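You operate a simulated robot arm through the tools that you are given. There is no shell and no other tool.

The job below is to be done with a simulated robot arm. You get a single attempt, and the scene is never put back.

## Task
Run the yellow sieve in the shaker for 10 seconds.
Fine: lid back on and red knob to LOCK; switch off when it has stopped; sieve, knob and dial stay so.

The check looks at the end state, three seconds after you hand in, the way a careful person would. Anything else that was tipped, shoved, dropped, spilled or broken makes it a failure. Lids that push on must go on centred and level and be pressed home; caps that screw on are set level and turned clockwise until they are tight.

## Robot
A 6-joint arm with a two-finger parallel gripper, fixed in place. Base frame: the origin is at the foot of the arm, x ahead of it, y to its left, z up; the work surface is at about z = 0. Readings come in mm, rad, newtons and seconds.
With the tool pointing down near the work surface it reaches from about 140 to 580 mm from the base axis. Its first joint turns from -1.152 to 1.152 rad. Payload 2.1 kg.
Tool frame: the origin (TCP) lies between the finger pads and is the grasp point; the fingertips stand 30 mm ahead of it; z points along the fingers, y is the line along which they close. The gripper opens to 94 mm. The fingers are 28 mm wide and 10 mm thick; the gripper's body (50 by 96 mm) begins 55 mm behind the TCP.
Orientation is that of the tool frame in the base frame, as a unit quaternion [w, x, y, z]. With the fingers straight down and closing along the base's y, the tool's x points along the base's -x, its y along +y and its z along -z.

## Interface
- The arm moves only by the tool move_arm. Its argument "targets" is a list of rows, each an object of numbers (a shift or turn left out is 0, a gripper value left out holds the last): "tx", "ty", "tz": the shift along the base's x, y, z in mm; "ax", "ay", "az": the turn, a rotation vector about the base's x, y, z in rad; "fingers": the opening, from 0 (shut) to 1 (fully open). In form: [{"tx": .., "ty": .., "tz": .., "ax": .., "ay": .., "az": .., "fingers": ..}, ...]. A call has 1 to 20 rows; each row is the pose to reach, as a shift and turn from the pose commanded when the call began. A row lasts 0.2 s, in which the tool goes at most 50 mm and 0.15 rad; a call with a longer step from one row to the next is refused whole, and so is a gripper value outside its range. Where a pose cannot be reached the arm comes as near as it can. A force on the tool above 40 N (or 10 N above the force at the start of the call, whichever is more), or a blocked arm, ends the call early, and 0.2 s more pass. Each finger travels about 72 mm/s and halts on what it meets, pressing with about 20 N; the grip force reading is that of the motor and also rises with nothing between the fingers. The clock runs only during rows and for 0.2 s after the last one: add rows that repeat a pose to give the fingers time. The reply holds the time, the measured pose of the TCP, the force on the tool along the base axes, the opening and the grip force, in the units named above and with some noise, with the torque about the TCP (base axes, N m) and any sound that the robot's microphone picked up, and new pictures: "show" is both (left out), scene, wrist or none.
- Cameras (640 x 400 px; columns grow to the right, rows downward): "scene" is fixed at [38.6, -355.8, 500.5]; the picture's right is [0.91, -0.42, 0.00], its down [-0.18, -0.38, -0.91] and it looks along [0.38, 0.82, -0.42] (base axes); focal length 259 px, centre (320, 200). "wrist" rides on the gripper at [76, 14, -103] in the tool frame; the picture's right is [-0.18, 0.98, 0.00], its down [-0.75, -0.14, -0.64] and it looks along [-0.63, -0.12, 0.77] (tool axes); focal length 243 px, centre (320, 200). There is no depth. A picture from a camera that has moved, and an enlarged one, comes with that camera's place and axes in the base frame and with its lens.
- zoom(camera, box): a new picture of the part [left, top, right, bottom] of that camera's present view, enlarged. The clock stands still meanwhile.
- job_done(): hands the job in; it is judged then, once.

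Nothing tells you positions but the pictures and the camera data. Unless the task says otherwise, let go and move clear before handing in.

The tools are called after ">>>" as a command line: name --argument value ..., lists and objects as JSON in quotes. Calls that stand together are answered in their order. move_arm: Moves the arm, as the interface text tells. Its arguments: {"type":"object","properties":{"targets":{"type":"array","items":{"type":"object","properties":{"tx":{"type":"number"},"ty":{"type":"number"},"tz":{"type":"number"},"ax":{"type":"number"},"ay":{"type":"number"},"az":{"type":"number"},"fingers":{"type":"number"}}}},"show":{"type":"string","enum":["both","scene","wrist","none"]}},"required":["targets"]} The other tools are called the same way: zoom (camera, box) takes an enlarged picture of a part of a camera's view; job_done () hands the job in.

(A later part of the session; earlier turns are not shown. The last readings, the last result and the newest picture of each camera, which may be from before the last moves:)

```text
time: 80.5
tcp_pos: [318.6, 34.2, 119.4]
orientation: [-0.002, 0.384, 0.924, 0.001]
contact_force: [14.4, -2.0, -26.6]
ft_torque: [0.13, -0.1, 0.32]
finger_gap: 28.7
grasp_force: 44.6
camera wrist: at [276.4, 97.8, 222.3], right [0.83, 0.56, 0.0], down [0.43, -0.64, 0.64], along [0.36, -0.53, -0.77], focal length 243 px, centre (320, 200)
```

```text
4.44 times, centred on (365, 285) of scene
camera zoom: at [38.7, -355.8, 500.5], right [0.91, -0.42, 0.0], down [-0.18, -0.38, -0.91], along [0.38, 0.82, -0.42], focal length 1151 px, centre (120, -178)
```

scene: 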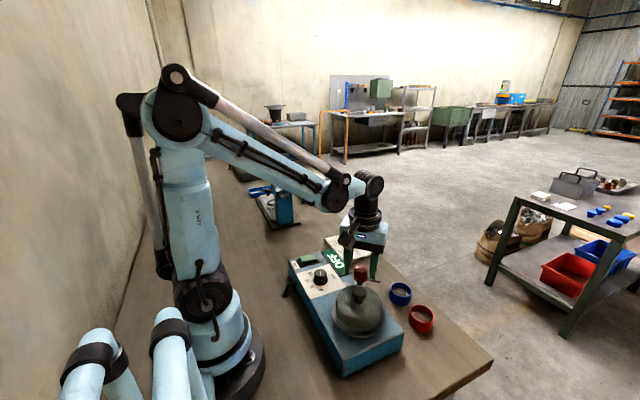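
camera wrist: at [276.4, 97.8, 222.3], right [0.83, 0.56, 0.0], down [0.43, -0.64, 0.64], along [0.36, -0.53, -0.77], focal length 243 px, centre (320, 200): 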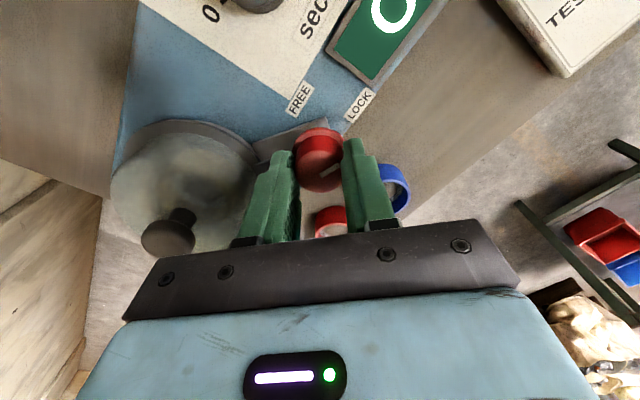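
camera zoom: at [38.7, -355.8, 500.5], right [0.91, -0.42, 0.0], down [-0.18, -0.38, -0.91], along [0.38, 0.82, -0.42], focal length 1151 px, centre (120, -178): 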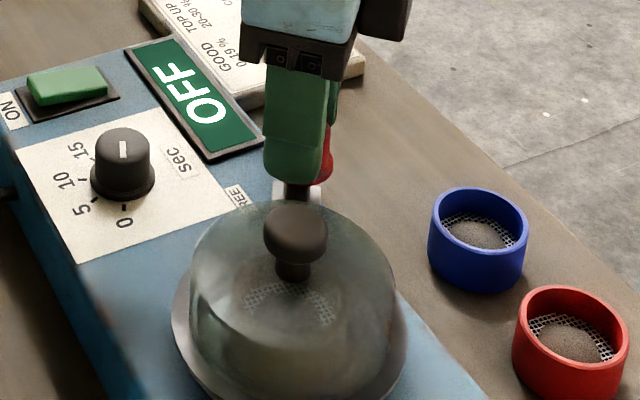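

The torque has risen to 0.32 N·m at the 90° point, which suggests the end stop. I'll release the knob and look.

>>> move_arm --targets '[{"fingers": 0.4}, {"fingers": 0.5}, {"fingers": 0.5}, {"tz": 10, "fingers": 0.5}, {"tz": 30, "fingers": 0.5}, {"tz": 55, "fingers": 0.5}, {"tz": 55, "fingers": 0.5}]'

>>> zoom --camera "wrist" --box '[200, 50, 420, 190]'

>>> zoom --camera "scene" --box '[320, 240, 420, 320]'

```text
time: 82.1
tcp_pos: [320.0, 33.3, 175.6]
orientation: [-0.001, 0.384, 0.924, 0.001]
contact_force: [-0.4, -0.2, -0.4]
ft_torque: [0.0, -0.01, -0.01]
finger_gap: 47.1
grasp_force: 0.0
camera wrist: at [277.3, 98.6, 278.6], right [0.83, 0.56, 0.0], down [0.43, -0.63, 0.64], along [0.36, -0.53, -0.77], focal length 243 px, centre (320, 200)
```

scene: 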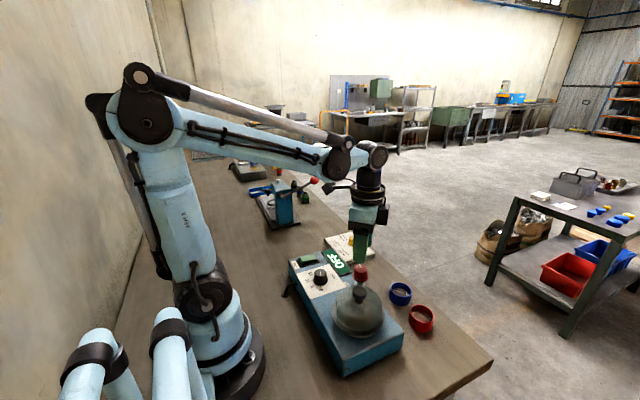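
wrist: 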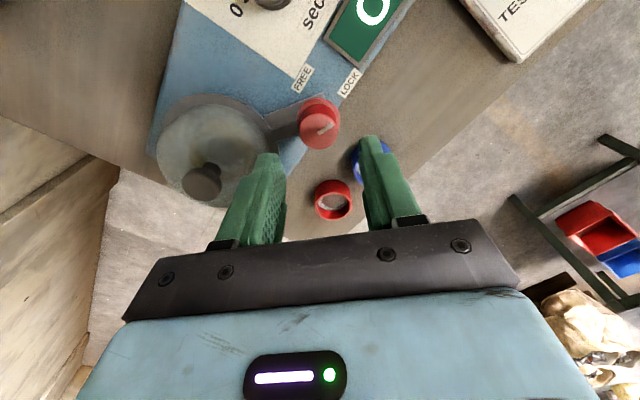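

```text
2.86 times, centred on (310, 120) of wrist
camera zoom: at [277.3, 98.6, 278.6], right [0.83, 0.56, 0.0], down [0.43, -0.63, 0.64], along [0.36, -0.53, -0.77], focal length 693 px, centre (349, 429)
```

zoom: 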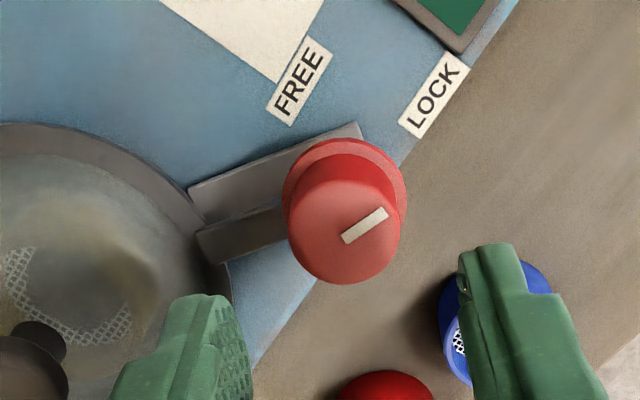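

```text
5.00 times, centred on (370, 280) of scene
camera zoom: at [38.6, -355.8, 500.5], right [0.91, -0.42, 0.0], down [-0.18, -0.38, -0.91], along [0.38, 0.82, -0.42], focal length 1295 px, centre (70, -200)
```

zoom: 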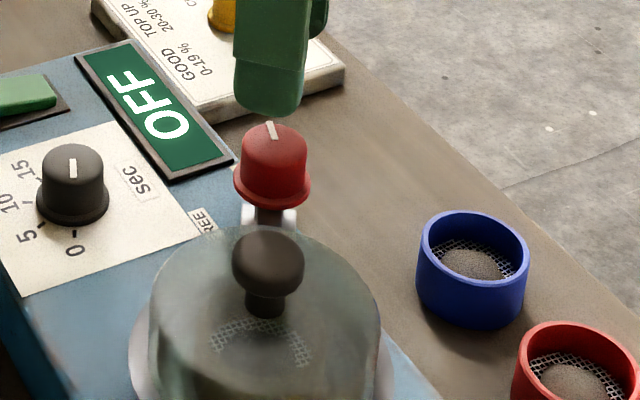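

The red knob's mark now points to LOCK and the lever lies over the lid flange. Next is the dial at about (242, 88): it reads 0, and 10 is about 90° clockwise. I'll swing the gripper back to +45° and move above it.

>>> move_arm --targets '[{"az": 0.14, "tz": 5}, {"tx": -8, "ty": 5, "az": 0.28, "tz": 5}, {"tx": -16, "ty": 10, "az": 0.42, "tz": 5}, {"tx": -25, "ty": 16, "az": 0.56, "tz": 5}, {"tx": -34, "ty": 22, "az": 0.7, "tz": 5}, {"tx": -43, "ty": 29, "az": 0.84, "tz": 5}, {"tx": -52, "ty": 36, "az": 0.98, "tz": 5}, {"tx": -61, "ty": 42, "az": 1.12, "tz": 0}, {"tx": -69, "ty": 48, "az": 1.26, "tz": -10}, {"tx": -77.5, "ty": 54.4, "az": 1.4, "tz": -20}, {"tx": -77.5, "ty": 54.4, "az": 1.53, "tz": -30}, {"tx": -77.5, "ty": 54.4, "az": 1.571, "tz": -35}, {"tx": -77.5, "ty": 54.4, "az": 1.571, "tz": -35}]'

>>> zoom --camera "wrist" --box '[220, 80, 420, 205]'

>>> zoom --camera "scene" --box '[290, 240, 390, 320]'

```text
time: 84.9
tcp_pos: [241.5, 87.8, 140.2]
orientation: [-0.001, -0.382, 0.924, 0.0]
contact_force: [-0.3, -1.1, -0.2]
ft_torque: [0.0, 0.0, 0.01]
finger_gap: 47.0
grasp_force: 0.2
camera wrist: at [179.2, 45.2, 242.2], right [-0.56, 0.83, 0.0], down [0.63, 0.43, 0.64], along [0.53, 0.36, -0.77], focal length 243 px, centre (320, 200)
```

scene: 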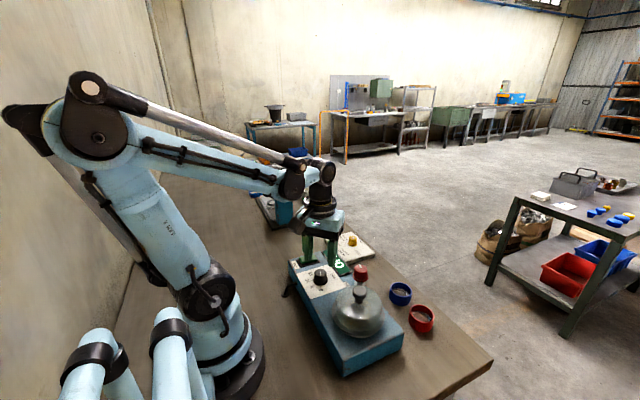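
wrist: 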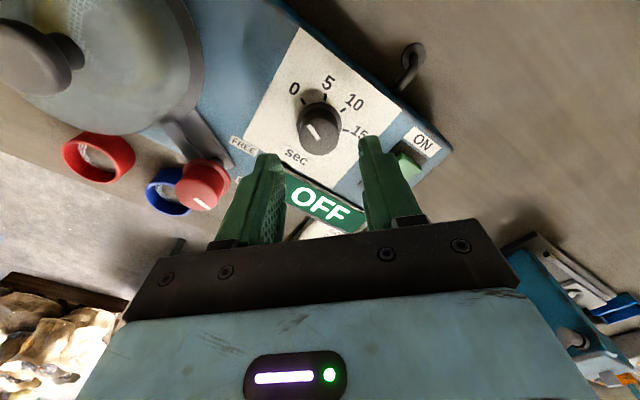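

```text
3.20 times, centred on (320, 142) of wrist
camera zoom: at [179.2, 45.2, 242.2], right [-0.56, 0.83, 0.0], down [0.63, 0.43, 0.64], along [0.53, 0.36, -0.77], focal length 776 px, centre (320, 384)
```

zoom: 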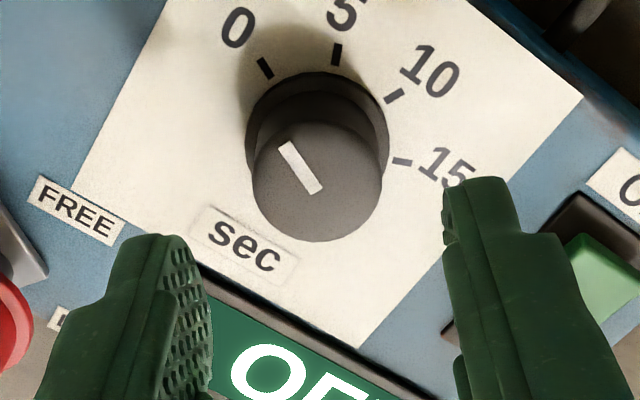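

```text
5.00 times, centred on (340, 280) of scene
camera zoom: at [38.6, -355.8, 500.5], right [0.91, -0.42, 0.0], down [-0.18, -0.38, -0.91], along [0.38, 0.82, -0.42], focal length 1295 px, centre (220, -200)
```

zoom: 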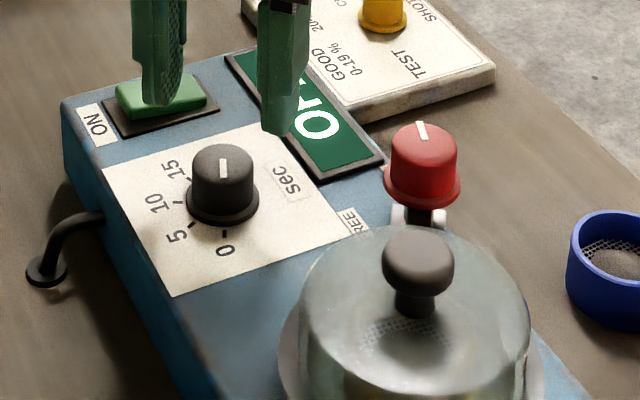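

The dial knob is centred under the gripper. Descending partway to check height.

>>> move_arm --targets '[{"tz": -10}, {"tz": -22}, {"tz": -34}, {"tz": -34}]'

>>> zoom --camera "wrist" --box '[220, 80, 420, 205]'

>>> zoom --camera "scene" --box '[290, 240, 370, 310]'

```text
time: 85.9
tcp_pos: [242.8, 87.6, 104.7]
orientation: [-0.002, -0.382, 0.924, 0.0]
contact_force: [-0.3, -0.5, -0.2]
ft_torque: [0.0, -0.02, -0.02]
finger_gap: 47.2
grasp_force: 0.1
camera wrist: at [179.0, 44.9, 208.2], right [-0.56, 0.83, 0.0], down [0.63, 0.43, 0.64], along [0.53, 0.36, -0.77], focal length 243 px, centre (320, 200)
```

scene: 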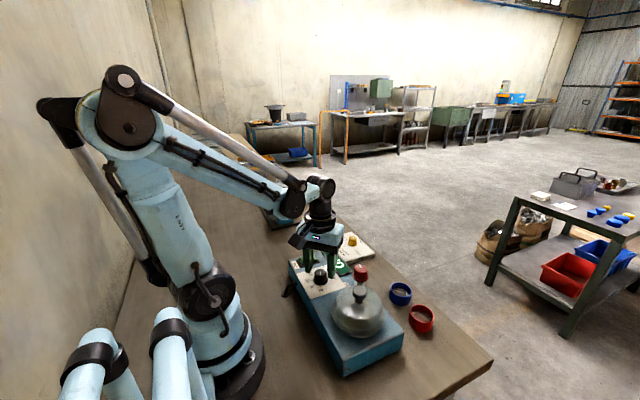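
wrist: 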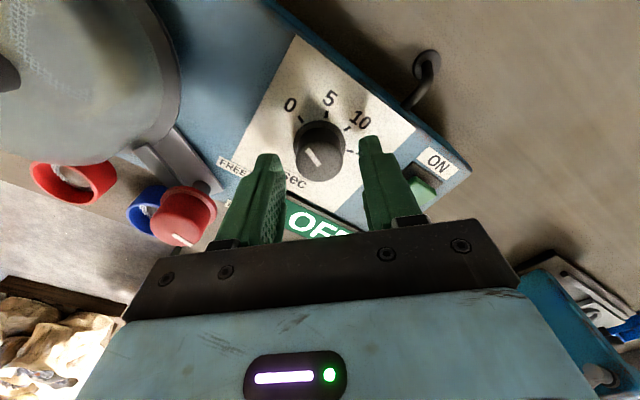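

```text
3.20 times, centred on (320, 142) of wrist
camera zoom: at [179.0, 44.9, 208.2], right [-0.56, 0.83, 0.0], down [0.63, 0.43, 0.64], along [0.53, 0.36, -0.77], focal length 776 px, centre (320, 384)
```

zoom: 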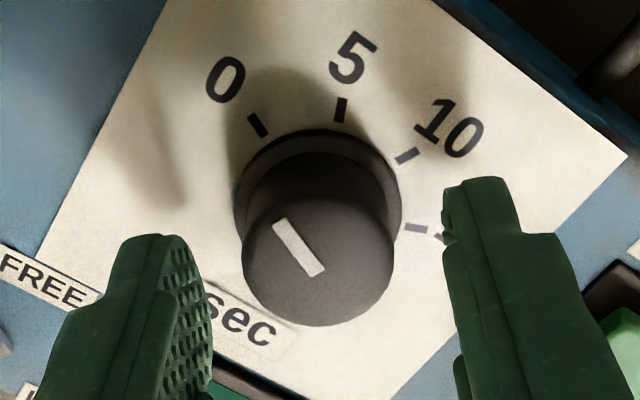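

```text
5.71 times, centred on (330, 275) of scene
camera zoom: at [38.6, -355.8, 500.5], right [0.91, -0.42, 0.0], down [-0.18, -0.38, -0.91], along [0.38, 0.82, -0.42], focal length 1480 px, centre (263, -229)
```

zoom: 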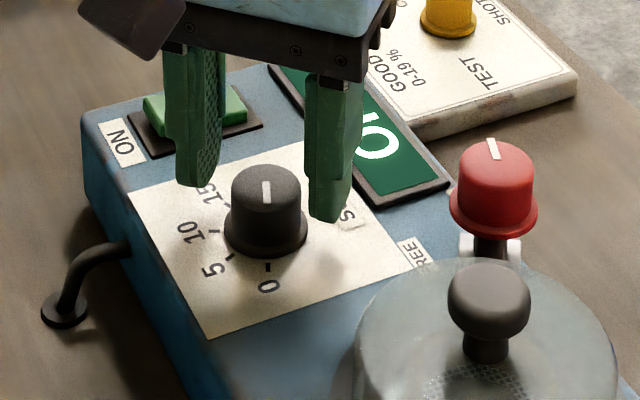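

The dial's top is at about z = 79, so I'll go down so the tips reach about z = 67, above the skirt, and close.

>>> move_arm --targets '[{"tz": -4}, {"tz": -7.5}, {"tz": -7.5}, {"tz": -7.5, "fingers": 0.35}, {"tz": -7.5, "fingers": 0.28}, {"tz": -7.5, "fingers": 0.22}, {"tz": -7.5, "fingers": 0.22}]'

>>> zoom --camera "wrist" --box '[220, 80, 420, 205]'

>>> zoom --camera "scene" --box '[290, 240, 370, 310]'

```text
time: 87.5
tcp_pos: [242.4, 87.1, 98.4]
orientation: [-0.001, -0.383, 0.924, 0.0]
contact_force: [8.6, -4.7, -10.0]
ft_torque: [-0.17, -0.2, -0.01]
finger_gap: 28.8
grasp_force: 45.0
camera wrist: at [179.1, 44.6, 200.8], right [-0.56, 0.83, 0.0], down [0.63, 0.43, 0.64], along [0.53, 0.36, -0.77], focal length 243 px, centre (320, 200)
```

scene: 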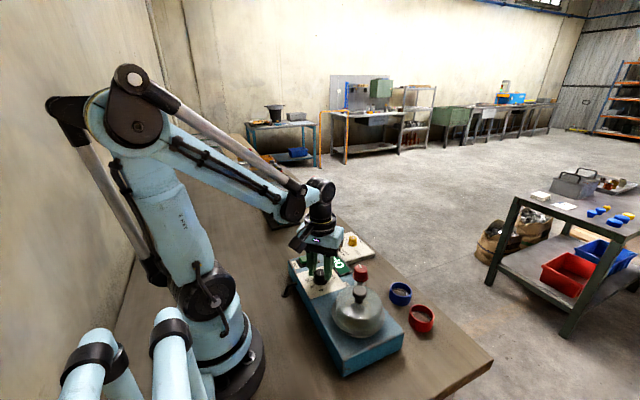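
wrist: 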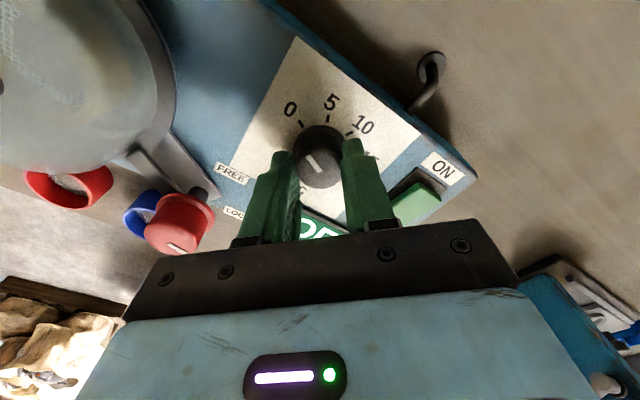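

```text
3.20 times, centred on (320, 142) of wrist
camera zoom: at [179.1, 44.6, 200.8], right [-0.56, 0.83, 0.0], down [0.63, 0.43, 0.64], along [0.53, 0.36, -0.77], focal length 776 px, centre (320, 384)
```

zoom: 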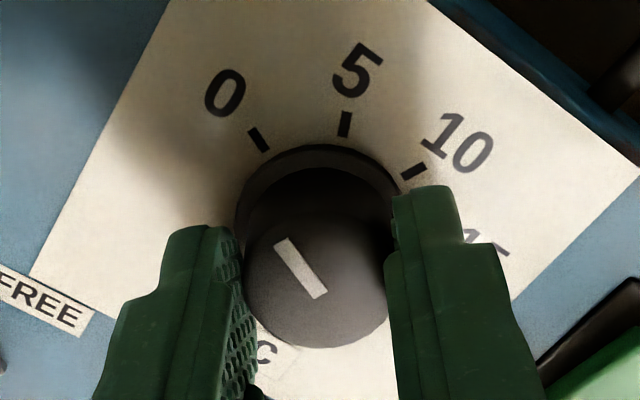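

```text
5.71 times, centred on (330, 275) of scene
camera zoom: at [38.6, -355.8, 500.5], right [0.91, -0.42, 0.0], down [-0.18, -0.38, -0.91], along [0.38, 0.82, -0.42], focal length 1480 px, centre (263, -229)
```

zoom: 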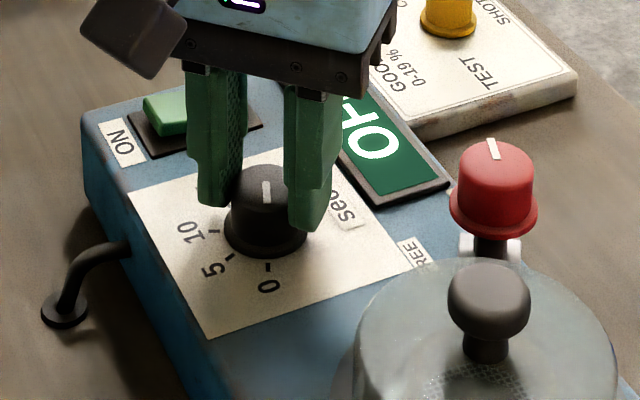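

The dial knob is gripped. I'll relieve the small side load and turn clockwise halfway, then check.

>>> move_arm --targets '[{"tx": 0.5, "ty": -0.3, "tz": -0.15}, {"tx": 0.5, "ty": -0.3, "tz": -0.15, "az": -0.1}, {"tx": 0.5, "ty": -0.3, "tz": -0.15, "az": -0.2}, {"tx": 0.5, "ty": -0.3, "tz": -0.15, "az": -0.3}, {"tx": 0.5, "ty": -0.3, "tz": -0.15, "az": -0.4}, {"tx": 0.5, "ty": -0.3, "tz": -0.15, "az": -0.4}]' --show "wrist"

>>> zoom --camera "wrist" --box '[220, 80, 420, 205]'

```text
time: 88.9
tcp_pos: [240.7, 87.9, 98.4]
orientation: [-0.002, -0.19, 0.982, 0.0]
contact_force: [0.4, -7.9, 5.3]
ft_torque: [0.31, -0.84, -0.03]
finger_gap: 28.6
grasp_force: 44.5
camera wrist: at [167.1, 73.3, 200.9], right [-0.2, 0.98, 0.0], down [0.75, 0.15, 0.64], along [0.63, 0.13, -0.77], focal length 243 px, centre (320, 200)
```

wrist: 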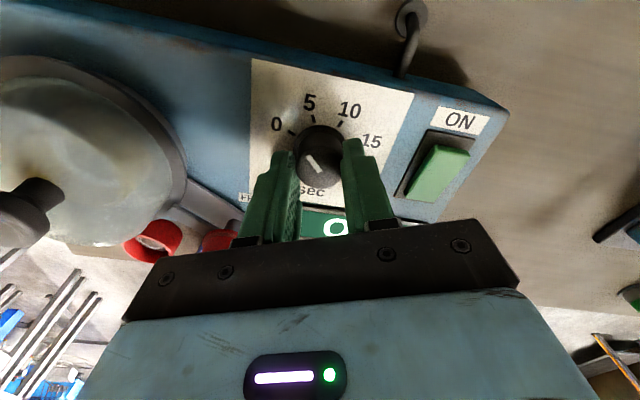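

```text
3.20 times, centred on (320, 142) of wrist
camera zoom: at [167.1, 73.3, 200.9], right [-0.2, 0.98, 0.0], down [0.75, 0.15, 0.64], along [0.63, 0.13, -0.77], focal length 776 px, centre (320, 384)
```

zoom: 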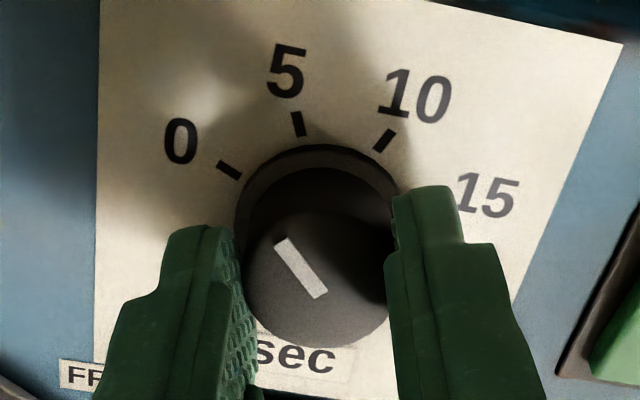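

>>> move_arm --targets '[{"ty": -0.3, "az": -0.1}, {"ty": -0.3, "az": -0.2}, {"ty": -0.3, "az": -0.3}, {"ty": -0.3, "az": -0.4}, {"ty": -0.3, "az": -0.5}, {"ty": -0.3, "az": -0.6}, {"ty": -0.3, "az": -0.6}]' --show "wrist"

>>> zoom --camera "wrist" --box '[220, 80, 420, 205]'

```text
time: 90.5
tcp_pos: [242.5, 86.9, 97.6]
orientation: [-0.001, 0.108, 0.994, 0.003]
contact_force: [-4.2, 21.2, 20.4]
ft_torque: [0.3, -0.37, 0.05]
finger_gap: 28.6
grasp_force: 44.9
camera wrist: at [171.7, 118.5, 201.0], right [0.39, 0.92, 0.01], down [0.71, -0.3, 0.64], along [0.59, -0.25, -0.77], focal length 243 px, centre (320, 200)
```

wrist: 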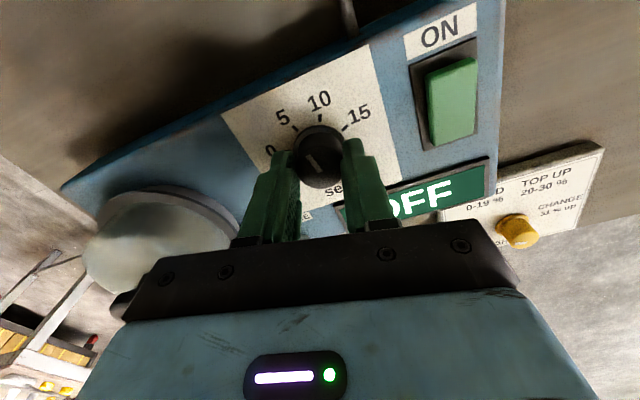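

```text
3.20 times, centred on (320, 142) of wrist
camera zoom: at [171.7, 118.5, 201.0], right [0.39, 0.92, 0.01], down [0.71, -0.3, 0.64], along [0.59, -0.25, -0.77], focal length 776 px, centre (320, 384)
```

zoom: 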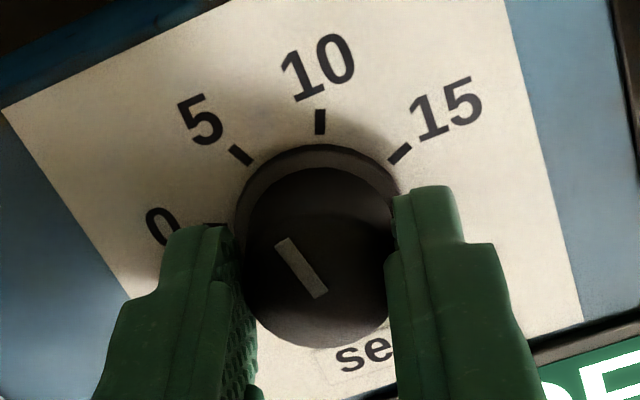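

>>> move_arm --targets '[{"ty": 0.8, "tz": 0.25}, {"ty": 0.8, "tz": 0.25}]' --show "none"

```text
time: 91.1
tcp_pos: [241.4, 87.9, 98.4]
orientation: [-0.002, 0.108, 0.994, 0.002]
contact_force: [3.4, 14.7, -1.4]
ft_torque: [0.86, 0.82, 0.02]
finger_gap: 28.7
grasp_force: 45.6
```

>>> move_arm --targets '[{"ty": 0.6}, {"ty": 0.6, "az": -0.1}, {"ty": 0.6, "az": -0.2}, {"ty": 0.6, "az": -0.3}, {"ty": 0.6, "az": -0.3}]' --show "wrist"

>>> zoom --camera "wrist" --box '[220, 80, 420, 205]'

```text
time: 92.3
tcp_pos: [242.1, 88.7, 97.0]
orientation: [-0.001, 0.256, 0.967, -0.001]
contact_force: [-3.2, 2.1, 0.2]
ft_torque: [0.06, 0.05, 0.02]
finger_gap: 28.7
grasp_force: 44.7
camera wrist: at [183.9, 139.5, 200.8], right [0.65, 0.76, 0.0], down [0.59, -0.5, 0.64], along [0.49, -0.41, -0.77], focal length 243 px, centre (320, 200)
```

wrist: 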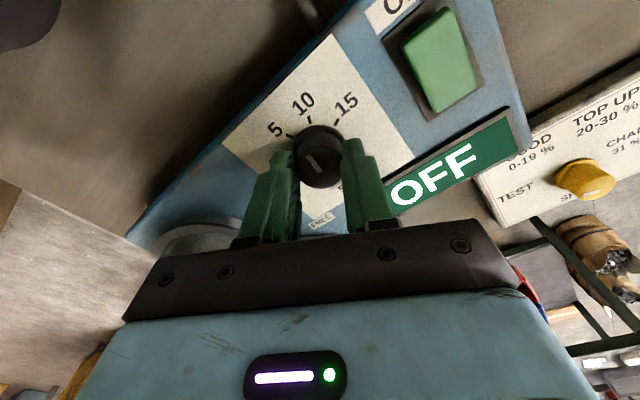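

```text
3.20 times, centred on (320, 142) of wrist
camera zoom: at [183.9, 139.5, 200.8], right [0.65, 0.76, 0.0], down [0.59, -0.5, 0.64], along [0.49, -0.41, -0.77], focal length 776 px, centre (320, 384)
```

zoom: 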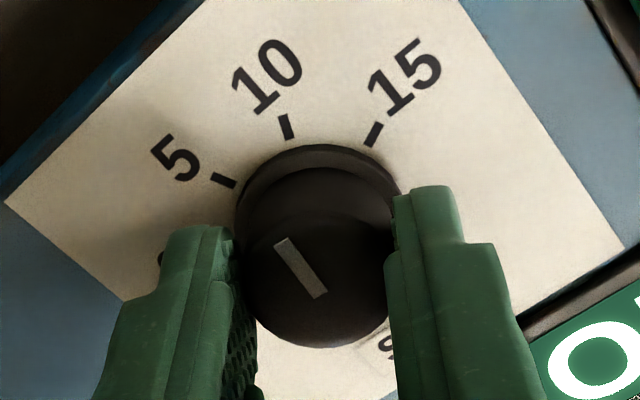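

The pointer is at about 173° and the 10 tick at about 157.5°, so roughly 15.5° remains. Finishing the turn.

>>> move_arm --targets '[{"az": -0.1}, {"az": -0.2}, {"az": -0.27}, {"az": -0.27}]' --show "wrist"

>>> zoom --camera "wrist" --box '[220, 80, 420, 205]'

```text
time: 93.3
tcp_pos: [242.7, 89.8, 97.9]
orientation: [0.0, 0.383, 0.924, 0.001]
contact_force: [2.7, -5.5, -10.6]
ft_torque: [0.17, 0.33, 0.03]
finger_gap: 29.0
grasp_force: 45.0
camera wrist: at [199.3, 153.6, 200.7], right [0.83, 0.56, 0.0], down [0.43, -0.63, 0.64], along [0.36, -0.53, -0.77], focal length 243 px, centre (320, 200)
```

wrist: 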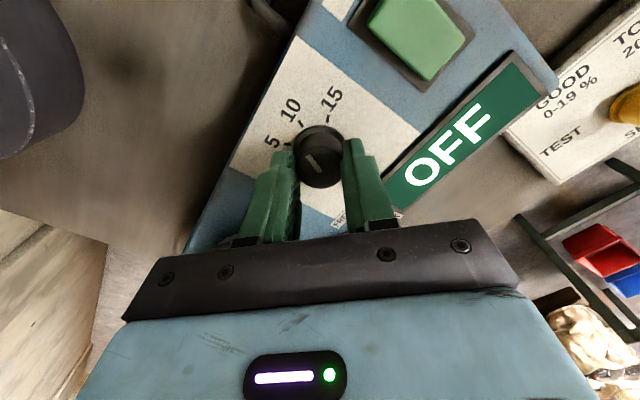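

```text
3.20 times, centred on (320, 142) of wrist
camera zoom: at [199.3, 153.6, 200.7], right [0.83, 0.56, 0.0], down [0.43, -0.63, 0.64], along [0.36, -0.53, -0.77], focal length 776 px, centre (320, 384)
```

zoom: 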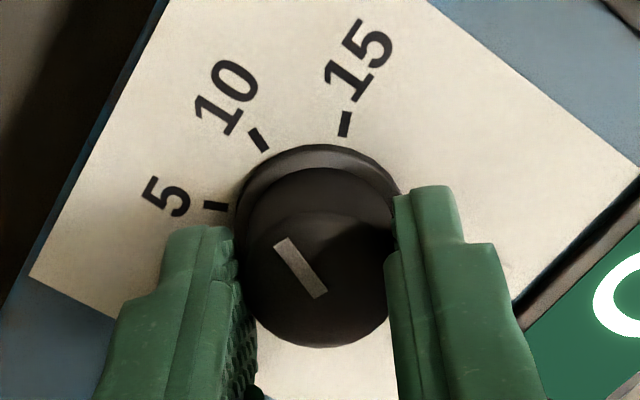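

The 10 tick now sits where the 0 tick was before the turn, so the dial is on 10. Releasing and rising.

>>> move_arm --targets '[{"fingers": 0.4}, {"fingers": 0.5}, {"fingers": 0.5}, {"tz": 10, "fingers": 0.5}, {"tz": 30, "fingers": 0.5}, {"tz": 55, "fingers": 0.5}, {"tz": 55, "fingers": 0.5}]'

>>> zoom --camera "wrist" --box '[220, 70, 420, 195]'

>>> zoom --camera "scene" --box '[290, 240, 390, 320]'

```text
time: 94.9
tcp_pos: [243.6, 88.6, 154.9]
orientation: [0.0, 0.382, 0.924, 0.002]
contact_force: [0.3, -0.3, 0.3]
ft_torque: [0.02, -0.03, -0.01]
finger_gap: 47.2
grasp_force: 0.0
camera wrist: at [200.0, 153.2, 257.2], right [0.83, 0.56, 0.0], down [0.43, -0.63, 0.64], along [0.36, -0.53, -0.77], focal length 243 px, centre (320, 200)
```

scene: 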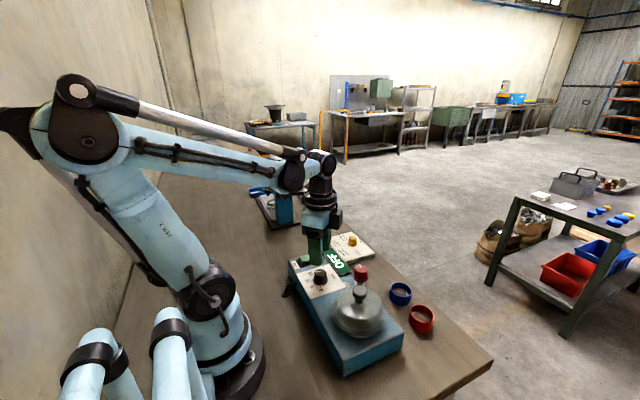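
wrist: 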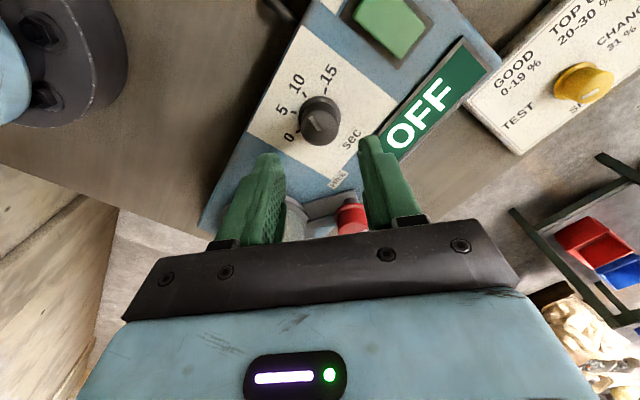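

```text
3.20 times, centred on (320, 132) of wrist
camera zoom: at [200.0, 153.2, 257.2], right [0.83, 0.56, 0.0], down [0.43, -0.63, 0.64], along [0.36, -0.53, -0.77], focal length 776 px, centre (320, 416)
```

zoom: 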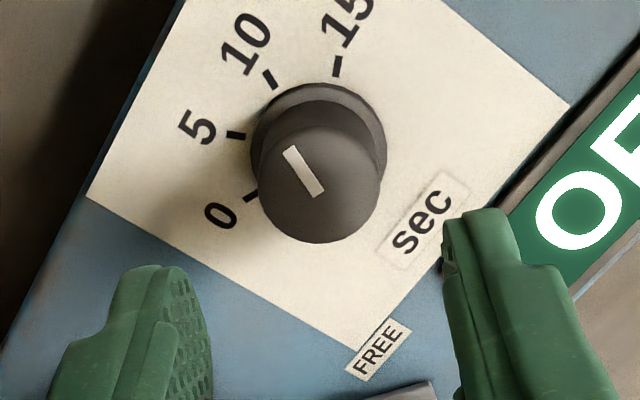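

```text
5.00 times, centred on (340, 280) of scene
camera zoom: at [38.6, -355.8, 500.5], right [0.91, -0.42, 0.0], down [-0.18, -0.38, -0.91], along [0.38, 0.82, -0.42], focal length 1295 px, centre (220, -200)
```

zoom: 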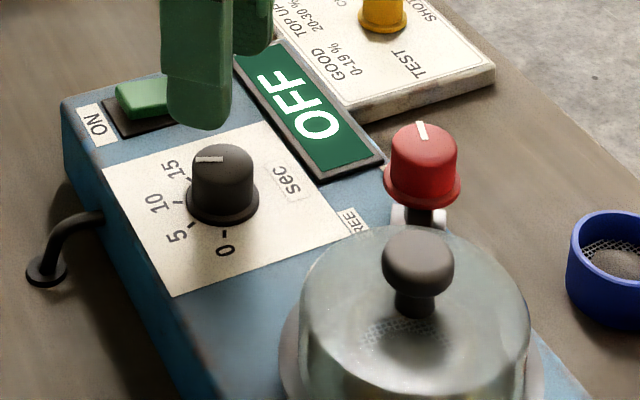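

The dial stays on 10. Next I'll look closely at the ON button with the gripper rotated back to straight.

>>> move_arm --targets '[{"az": 0.13, "fingers": 0.2}, {"ty": 8, "az": 0.26, "fingers": 0}, {"tx": -3, "ty": 25, "az": 0.39}, {"tx": -6, "ty": 42, "az": 0.52}, {"tx": -10, "ty": 60, "az": 0.65}, {"tx": -12, "ty": 72, "az": 0.765}, {"tx": -12, "ty": 76, "az": 0.785}, {"tx": -12, "ty": 76, "az": 0.785}]'

>>> zoom --camera "wrist" --box '[220, 40, 420, 165]'

>>> zoom --camera "scene" --box '[285, 240, 365, 300]'

```text
time: 96.7
tcp_pos: [229.3, 165.0, 152.4]
orientation: [0.0, 0.0, 1.0, 0.001]
contact_force: [0.4, 1.4, 0.3]
ft_torque: [-0.03, 0.02, -0.02]
finger_gap: 0.2
grasp_force: 20.2
camera wrist: at [154.9, 179.7, 255.4], right [0.18, 0.98, 0.0], down [0.76, -0.14, 0.64], along [0.63, -0.12, -0.77], focal length 243 px, centre (320, 200)
```

scene: 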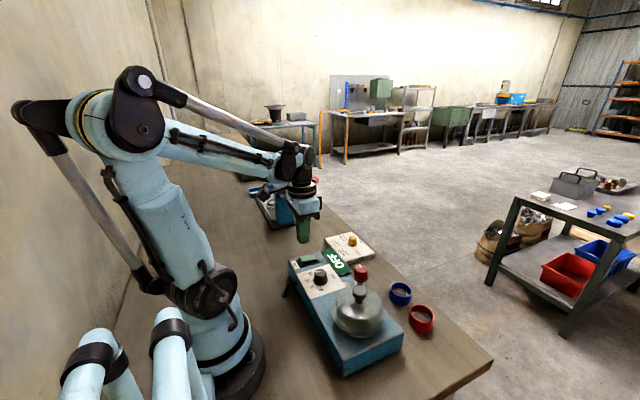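
wrist: 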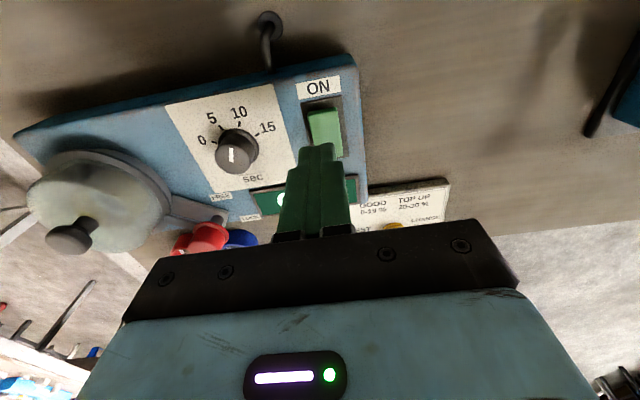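

```text
3.20 times, centred on (320, 102) of wrist
camera zoom: at [154.9, 179.7, 255.4], right [0.18, 0.98, 0.0], down [0.76, -0.14, 0.64], along [0.63, -0.12, -0.77], focal length 776 px, centre (320, 512)
```

zoom: 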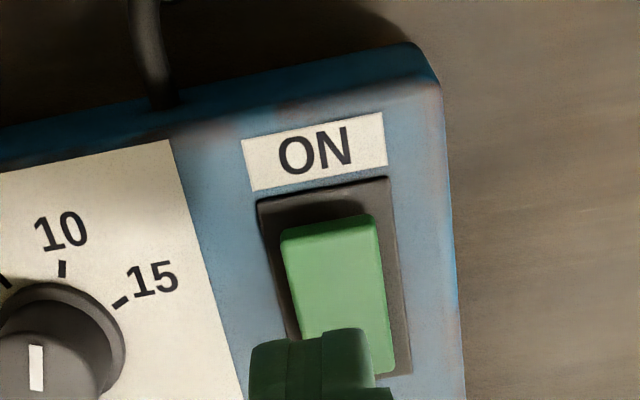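

```text
6.67 times, centred on (325, 270) of scene
camera zoom: at [38.6, -355.8, 500.5], right [0.91, -0.42, 0.0], down [-0.18, -0.38, -0.91], along [0.38, 0.82, -0.42], focal length 1726 px, centre (287, -267)
```

zoom: 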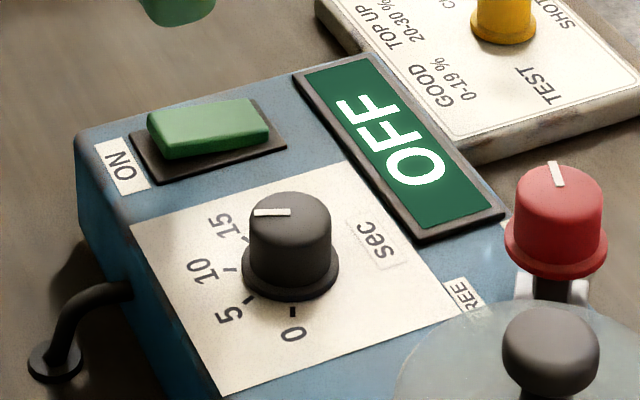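

The rocker's end next to the ON label is raised, at about (221, 170), so it is currently off. I'll press that end straight down with closed fingertips.

>>> move_arm --targets '[{"tx": -1, "ty": 3.5, "tz": -12}, {"tx": -1, "ty": 3.5, "tz": -28}, {"tx": -1, "ty": 3.5, "tz": -40}, {"tx": -1, "ty": 3.5, "tz": -44}, {"tx": -1, "ty": 3.5, "tz": -44}]'

>>> zoom --camera "wrist" --box '[220, 80, 420, 205]'

>>> zoom --camera "scene" --box '[285, 230, 365, 290]'

```text
time: 97.9
tcp_pos: [229.7, 168.4, 108.4]
orientation: [0.0, 0.001, 1.0, 0.0]
contact_force: [0.4, -0.1, -0.2]
ft_torque: [0.0, -0.01, 0.01]
finger_gap: 0.1
grasp_force: 20.2
camera wrist: at [154.5, 182.9, 211.1], right [0.18, 0.98, 0.0], down [0.75, -0.14, 0.64], along [0.63, -0.12, -0.77], focal length 243 px, centre (320, 200)
```

scene: 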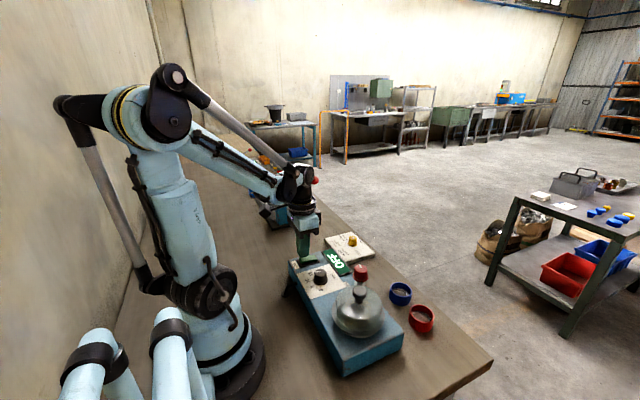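
wrist: 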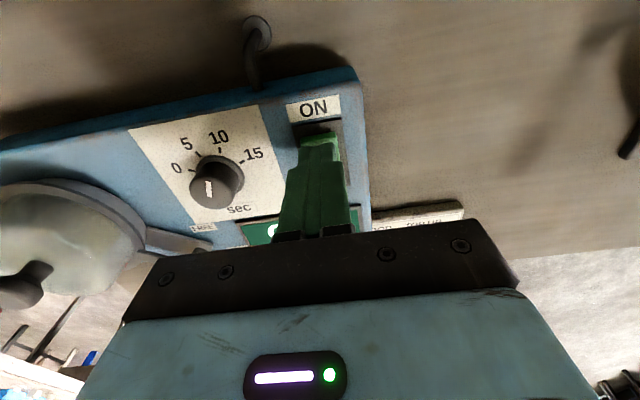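

```text
3.20 times, centred on (320, 142) of wrist
camera zoom: at [154.5, 182.9, 211.1], right [0.18, 0.98, 0.0], down [0.75, -0.14, 0.64], along [0.63, -0.12, -0.77], focal length 776 px, centre (320, 384)
```

zoom: 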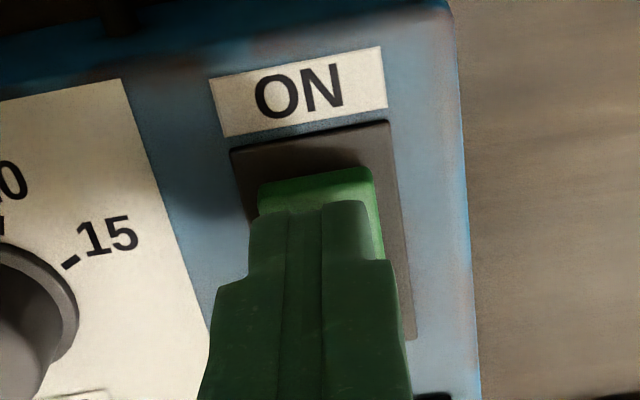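

```text
6.67 times, centred on (325, 260) of scene
camera zoom: at [38.6, -355.8, 500.5], right [0.91, -0.42, 0.0], down [-0.18, -0.38, -0.91], along [0.38, 0.82, -0.42], focal length 1726 px, centre (287, -200)
```

zoom: 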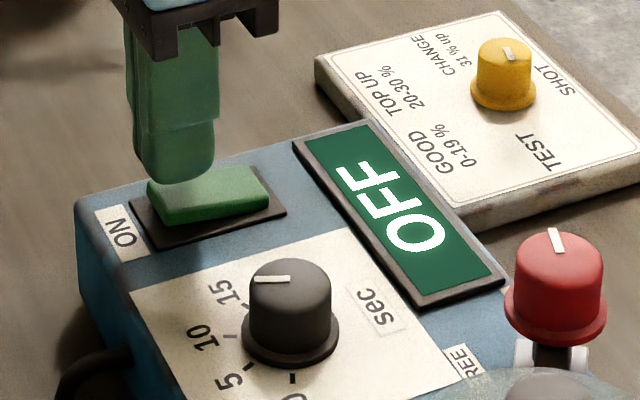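

The fingertips are directly above the ON end. Pressing down in small steps.

>>> move_arm --targets '[{"tz": -2}, {"tz": -4}, {"tz": -6}, {"tz": -6}]' --show "scene"

```text
time: 98.9
tcp_pos: [229.8, 167.4, 102.7]
orientation: [-0.001, 0.0, 1.0, 0.001]
contact_force: [0.2, 0.3, 0.4]
ft_torque: [-0.02, 0.01, -0.01]
finger_gap: 0.2
grasp_force: 20.1
```

scene: 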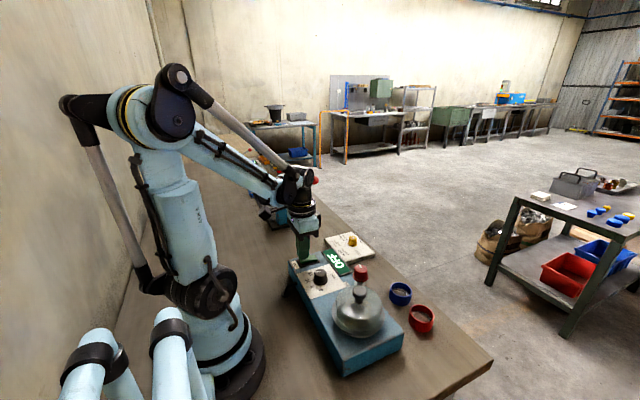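

>>> move_arm --targets '[{"tz": -1.5}, {"tz": -3}, {"tz": -4}, {"tz": -4}]' --show "none"

>>> zoom --camera "scene" --box '[285, 230, 365, 290]'

```text
time: 99.9
tcp_pos: [229.0, 167.0, 99.0]
orientation: [-0.001, 0.0, 1.0, 0.0]
contact_force: [0.2, 0.2, -0.2]
ft_torque: [0.0, 0.04, 0.01]
finger_gap: 0.0
grasp_force: 19.7
```

```text
6.67 times, centred on (325, 260) of scene
camera zoom: at [38.6, -355.8, 500.5], right [0.91, -0.42, 0.0], down [-0.18, -0.38, -0.91], along [0.38, 0.82, -0.42], focal length 1726 px, centre (287, -200)
```

zoom: 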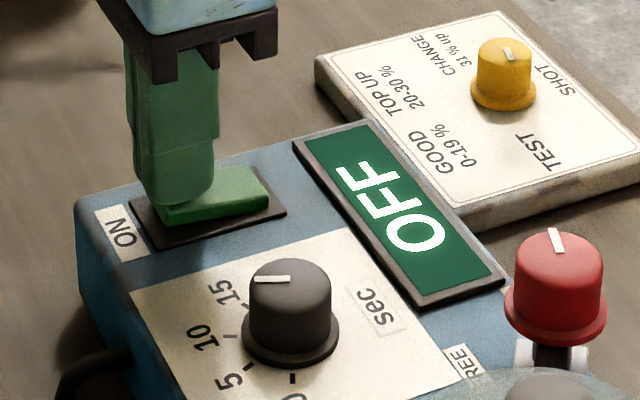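

>>> move_arm --targets '[{"tz": -1}, {"tz": -2}, {"tz": -3}, {"tz": -3}]' --show "none"

>>> zoom --camera "scene" --box '[285, 230, 365, 290]'

```text
time: 100.9
tcp_pos: [230.2, 166.9, 95.5]
orientation: [-0.001, 0.001, 1.0, 0.001]
contact_force: [-3.4, -3.9, 24.6]
ft_torque: [-0.11, -0.24, 0.0]
finger_gap: 0.1
grasp_force: 20.2
```

```text
6.67 times, centred on (325, 260) of scene
camera zoom: at [38.5, -355.9, 500.5], right [0.91, -0.42, 0.0], down [-0.18, -0.38, -0.91], along [0.38, 0.82, -0.42], focal length 1726 px, centre (287, -200)
```

zoom: 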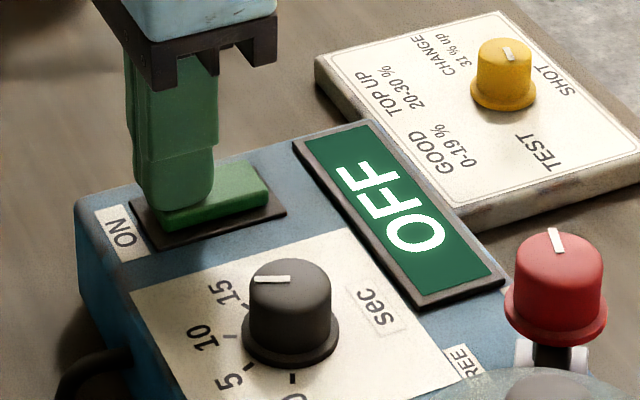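

>>> move_arm --targets '[{"tz": -0.4}, {"tz": -0.8}]' --show "none"

>>> zoom --camera "scene" --box '[285, 230, 365, 290]'

```text
time: 101.3
tcp_pos: [229.3, 168.7, 96.6]
orientation: [-0.001, 0.001, 1.0, 0.0]
contact_force: [-1.7, 0.0, 10.0]
ft_torque: [0.0, -0.06, 0.01]
finger_gap: 0.2
grasp_force: 20.0
stopped in row 1: the force on the tool passed its limit at 44 N (the readings are from after the stop); the commanded pose is now the measured one
```

```text
6.67 times, centred on (325, 260) of scene
camera zoom: at [38.6, -355.9, 500.5], right [0.91, -0.42, 0.0], down [-0.18, -0.38, -0.91], along [0.38, 0.82, -0.42], focal length 1726 px, centre (287, -200)
```

zoom: 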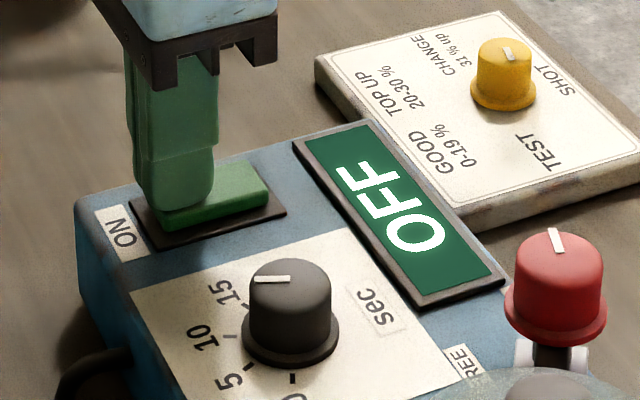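

The sign still reads OFF after a firm press. I'll lift off and check whether the rocker changed.

>>> move_arm --targets '[{"tz": 5}, {"tz": 15}, {"tz": 30}, {"tz": 50}, {"tx": -10, "tz": 60}, {"tx": -10, "tz": 60}]'

>>> zoom --camera "scene" --box '[285, 240, 365, 300]'

>>> zoom --camera "wrist" --box '[220, 40, 420, 165]'

```text
time: 102.7
tcp_pos: [219.5, 167.9, 155.4]
orientation: [-0.003, 0.001, 1.0, 0.0]
contact_force: [-0.9, -0.1, 0.9]
ft_torque: [0.02, -0.01, 0.02]
finger_gap: 0.0
grasp_force: 20.0
camera wrist: at [144.7, 183.3, 258.9], right [0.18, 0.98, 0.0], down [0.76, -0.14, 0.64], along [0.63, -0.12, -0.77], focal length 243 px, centre (320, 200)
```

scene: 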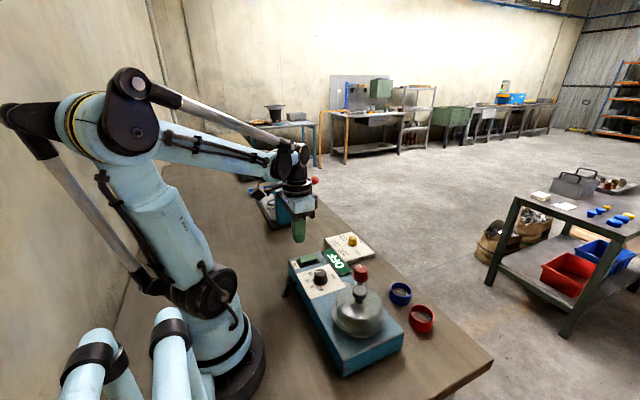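
wrist: 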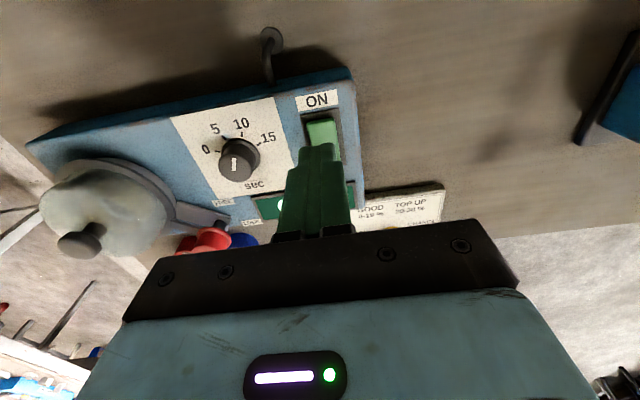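

```text
6.67 times, centred on (325, 270) of scene
camera zoom: at [38.6, -355.8, 500.5], right [0.91, -0.42, 0.0], down [-0.18, -0.38, -0.91], along [0.38, 0.82, -0.42], focal length 1726 px, centre (287, -267)
```

zoom: 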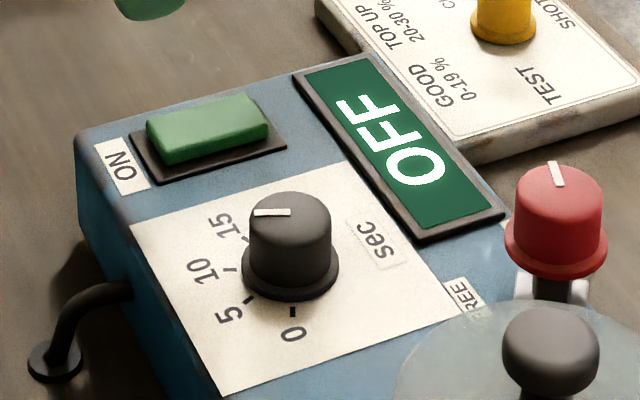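

```text
3.20 times, centred on (320, 102) of wrist
camera zoom: at [144.7, 183.3, 258.9], right [0.18, 0.98, 0.0], down [0.76, -0.14, 0.64], along [0.63, -0.12, -0.77], focal length 776 px, centre (320, 512)
```

zoom: 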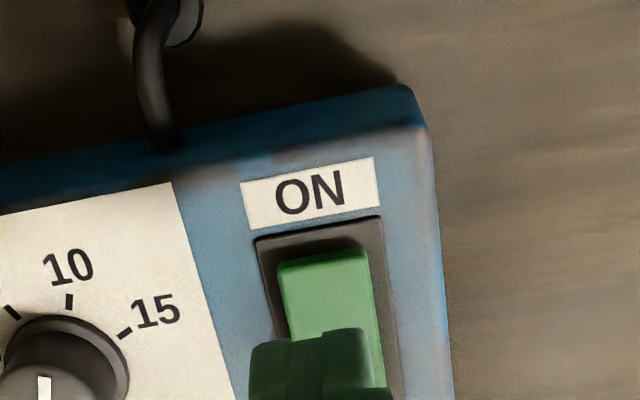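

Compared with before, the rocker's ON end looks lower and its far end higher, so it seems to have toggled, but the sign still shows OFF. I'll wait a moment to see whether the display or sound changes.

>>> move_arm --targets '[{"tx": -20}, {"tx": -20}, {"tx": -20}]' --show "scene"

>>> zoom --camera "scene" --box '[295, 245, 335, 275]'

>>> zoom --camera "wrist" --box '[240, 60, 400, 160]'

>>> zoom --camera "scene" --box '[300, 235, 400, 315]'

```text
time: 103.5
tcp_pos: [198.5, 166.7, 156.2]
orientation: [-0.001, 0.001, 1.0, 0.0]
contact_force: [-1.5, -0.4, -0.8]
ft_torque: [0.04, -0.02, 0.03]
finger_gap: 0.0
grasp_force: 20.3
```

scene: 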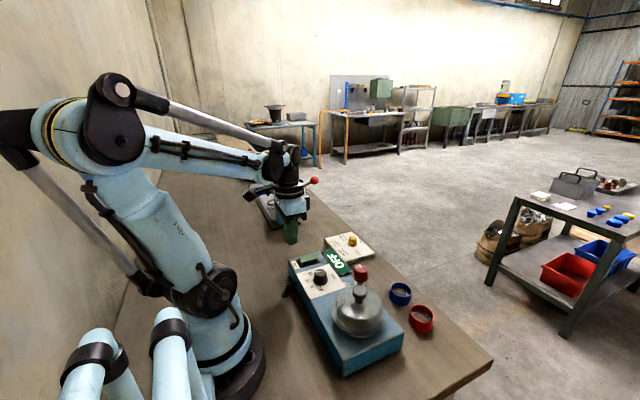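

```text
13.33 times, centred on (315, 260) of scene
camera zoom: at [38.6, -355.8, 500.5], right [0.91, -0.42, 0.0], down [-0.18, -0.38, -0.91], along [0.38, 0.82, -0.42], focal length 3452 px, centre (387, -600)
```

zoom: 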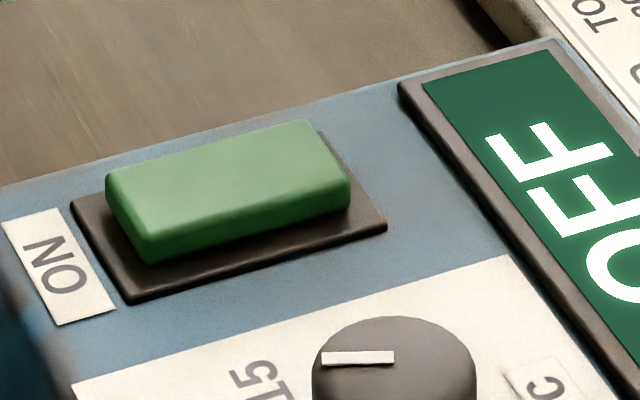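

```text
4.00 times, centred on (320, 110) of wrist
camera zoom: at [124.6, 182.8, 259.0], right [0.18, 0.98, 0.0], down [0.76, -0.14, 0.64], along [0.63, -0.12, -0.77], focal length 970 px, centre (320, 560)
```

zoom: 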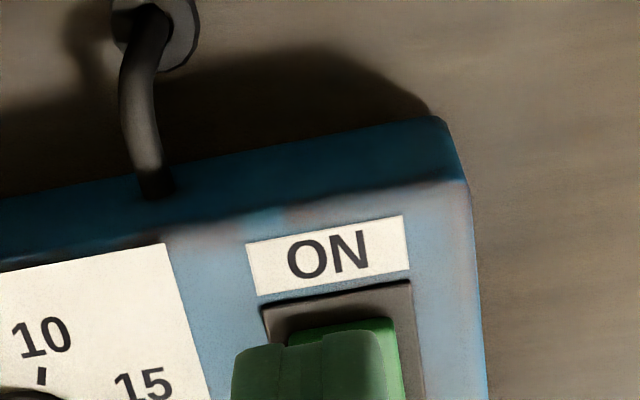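

```text
5.00 times, centred on (350, 275) of scene
camera zoom: at [38.6, -355.8, 500.5], right [0.91, -0.42, 0.0], down [-0.18, -0.38, -0.91], along [0.38, 0.82, -0.42], focal length 1295 px, centre (170, -175)
```

zoom: 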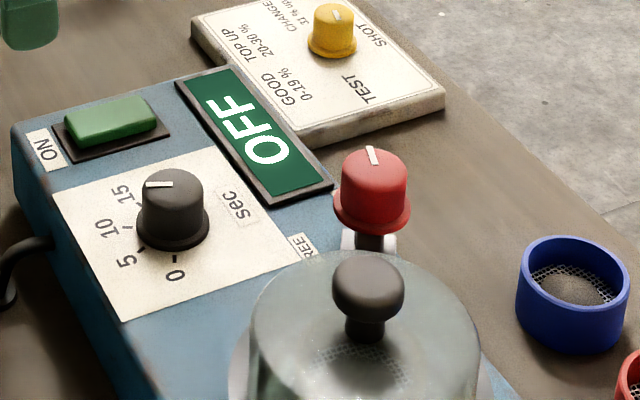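

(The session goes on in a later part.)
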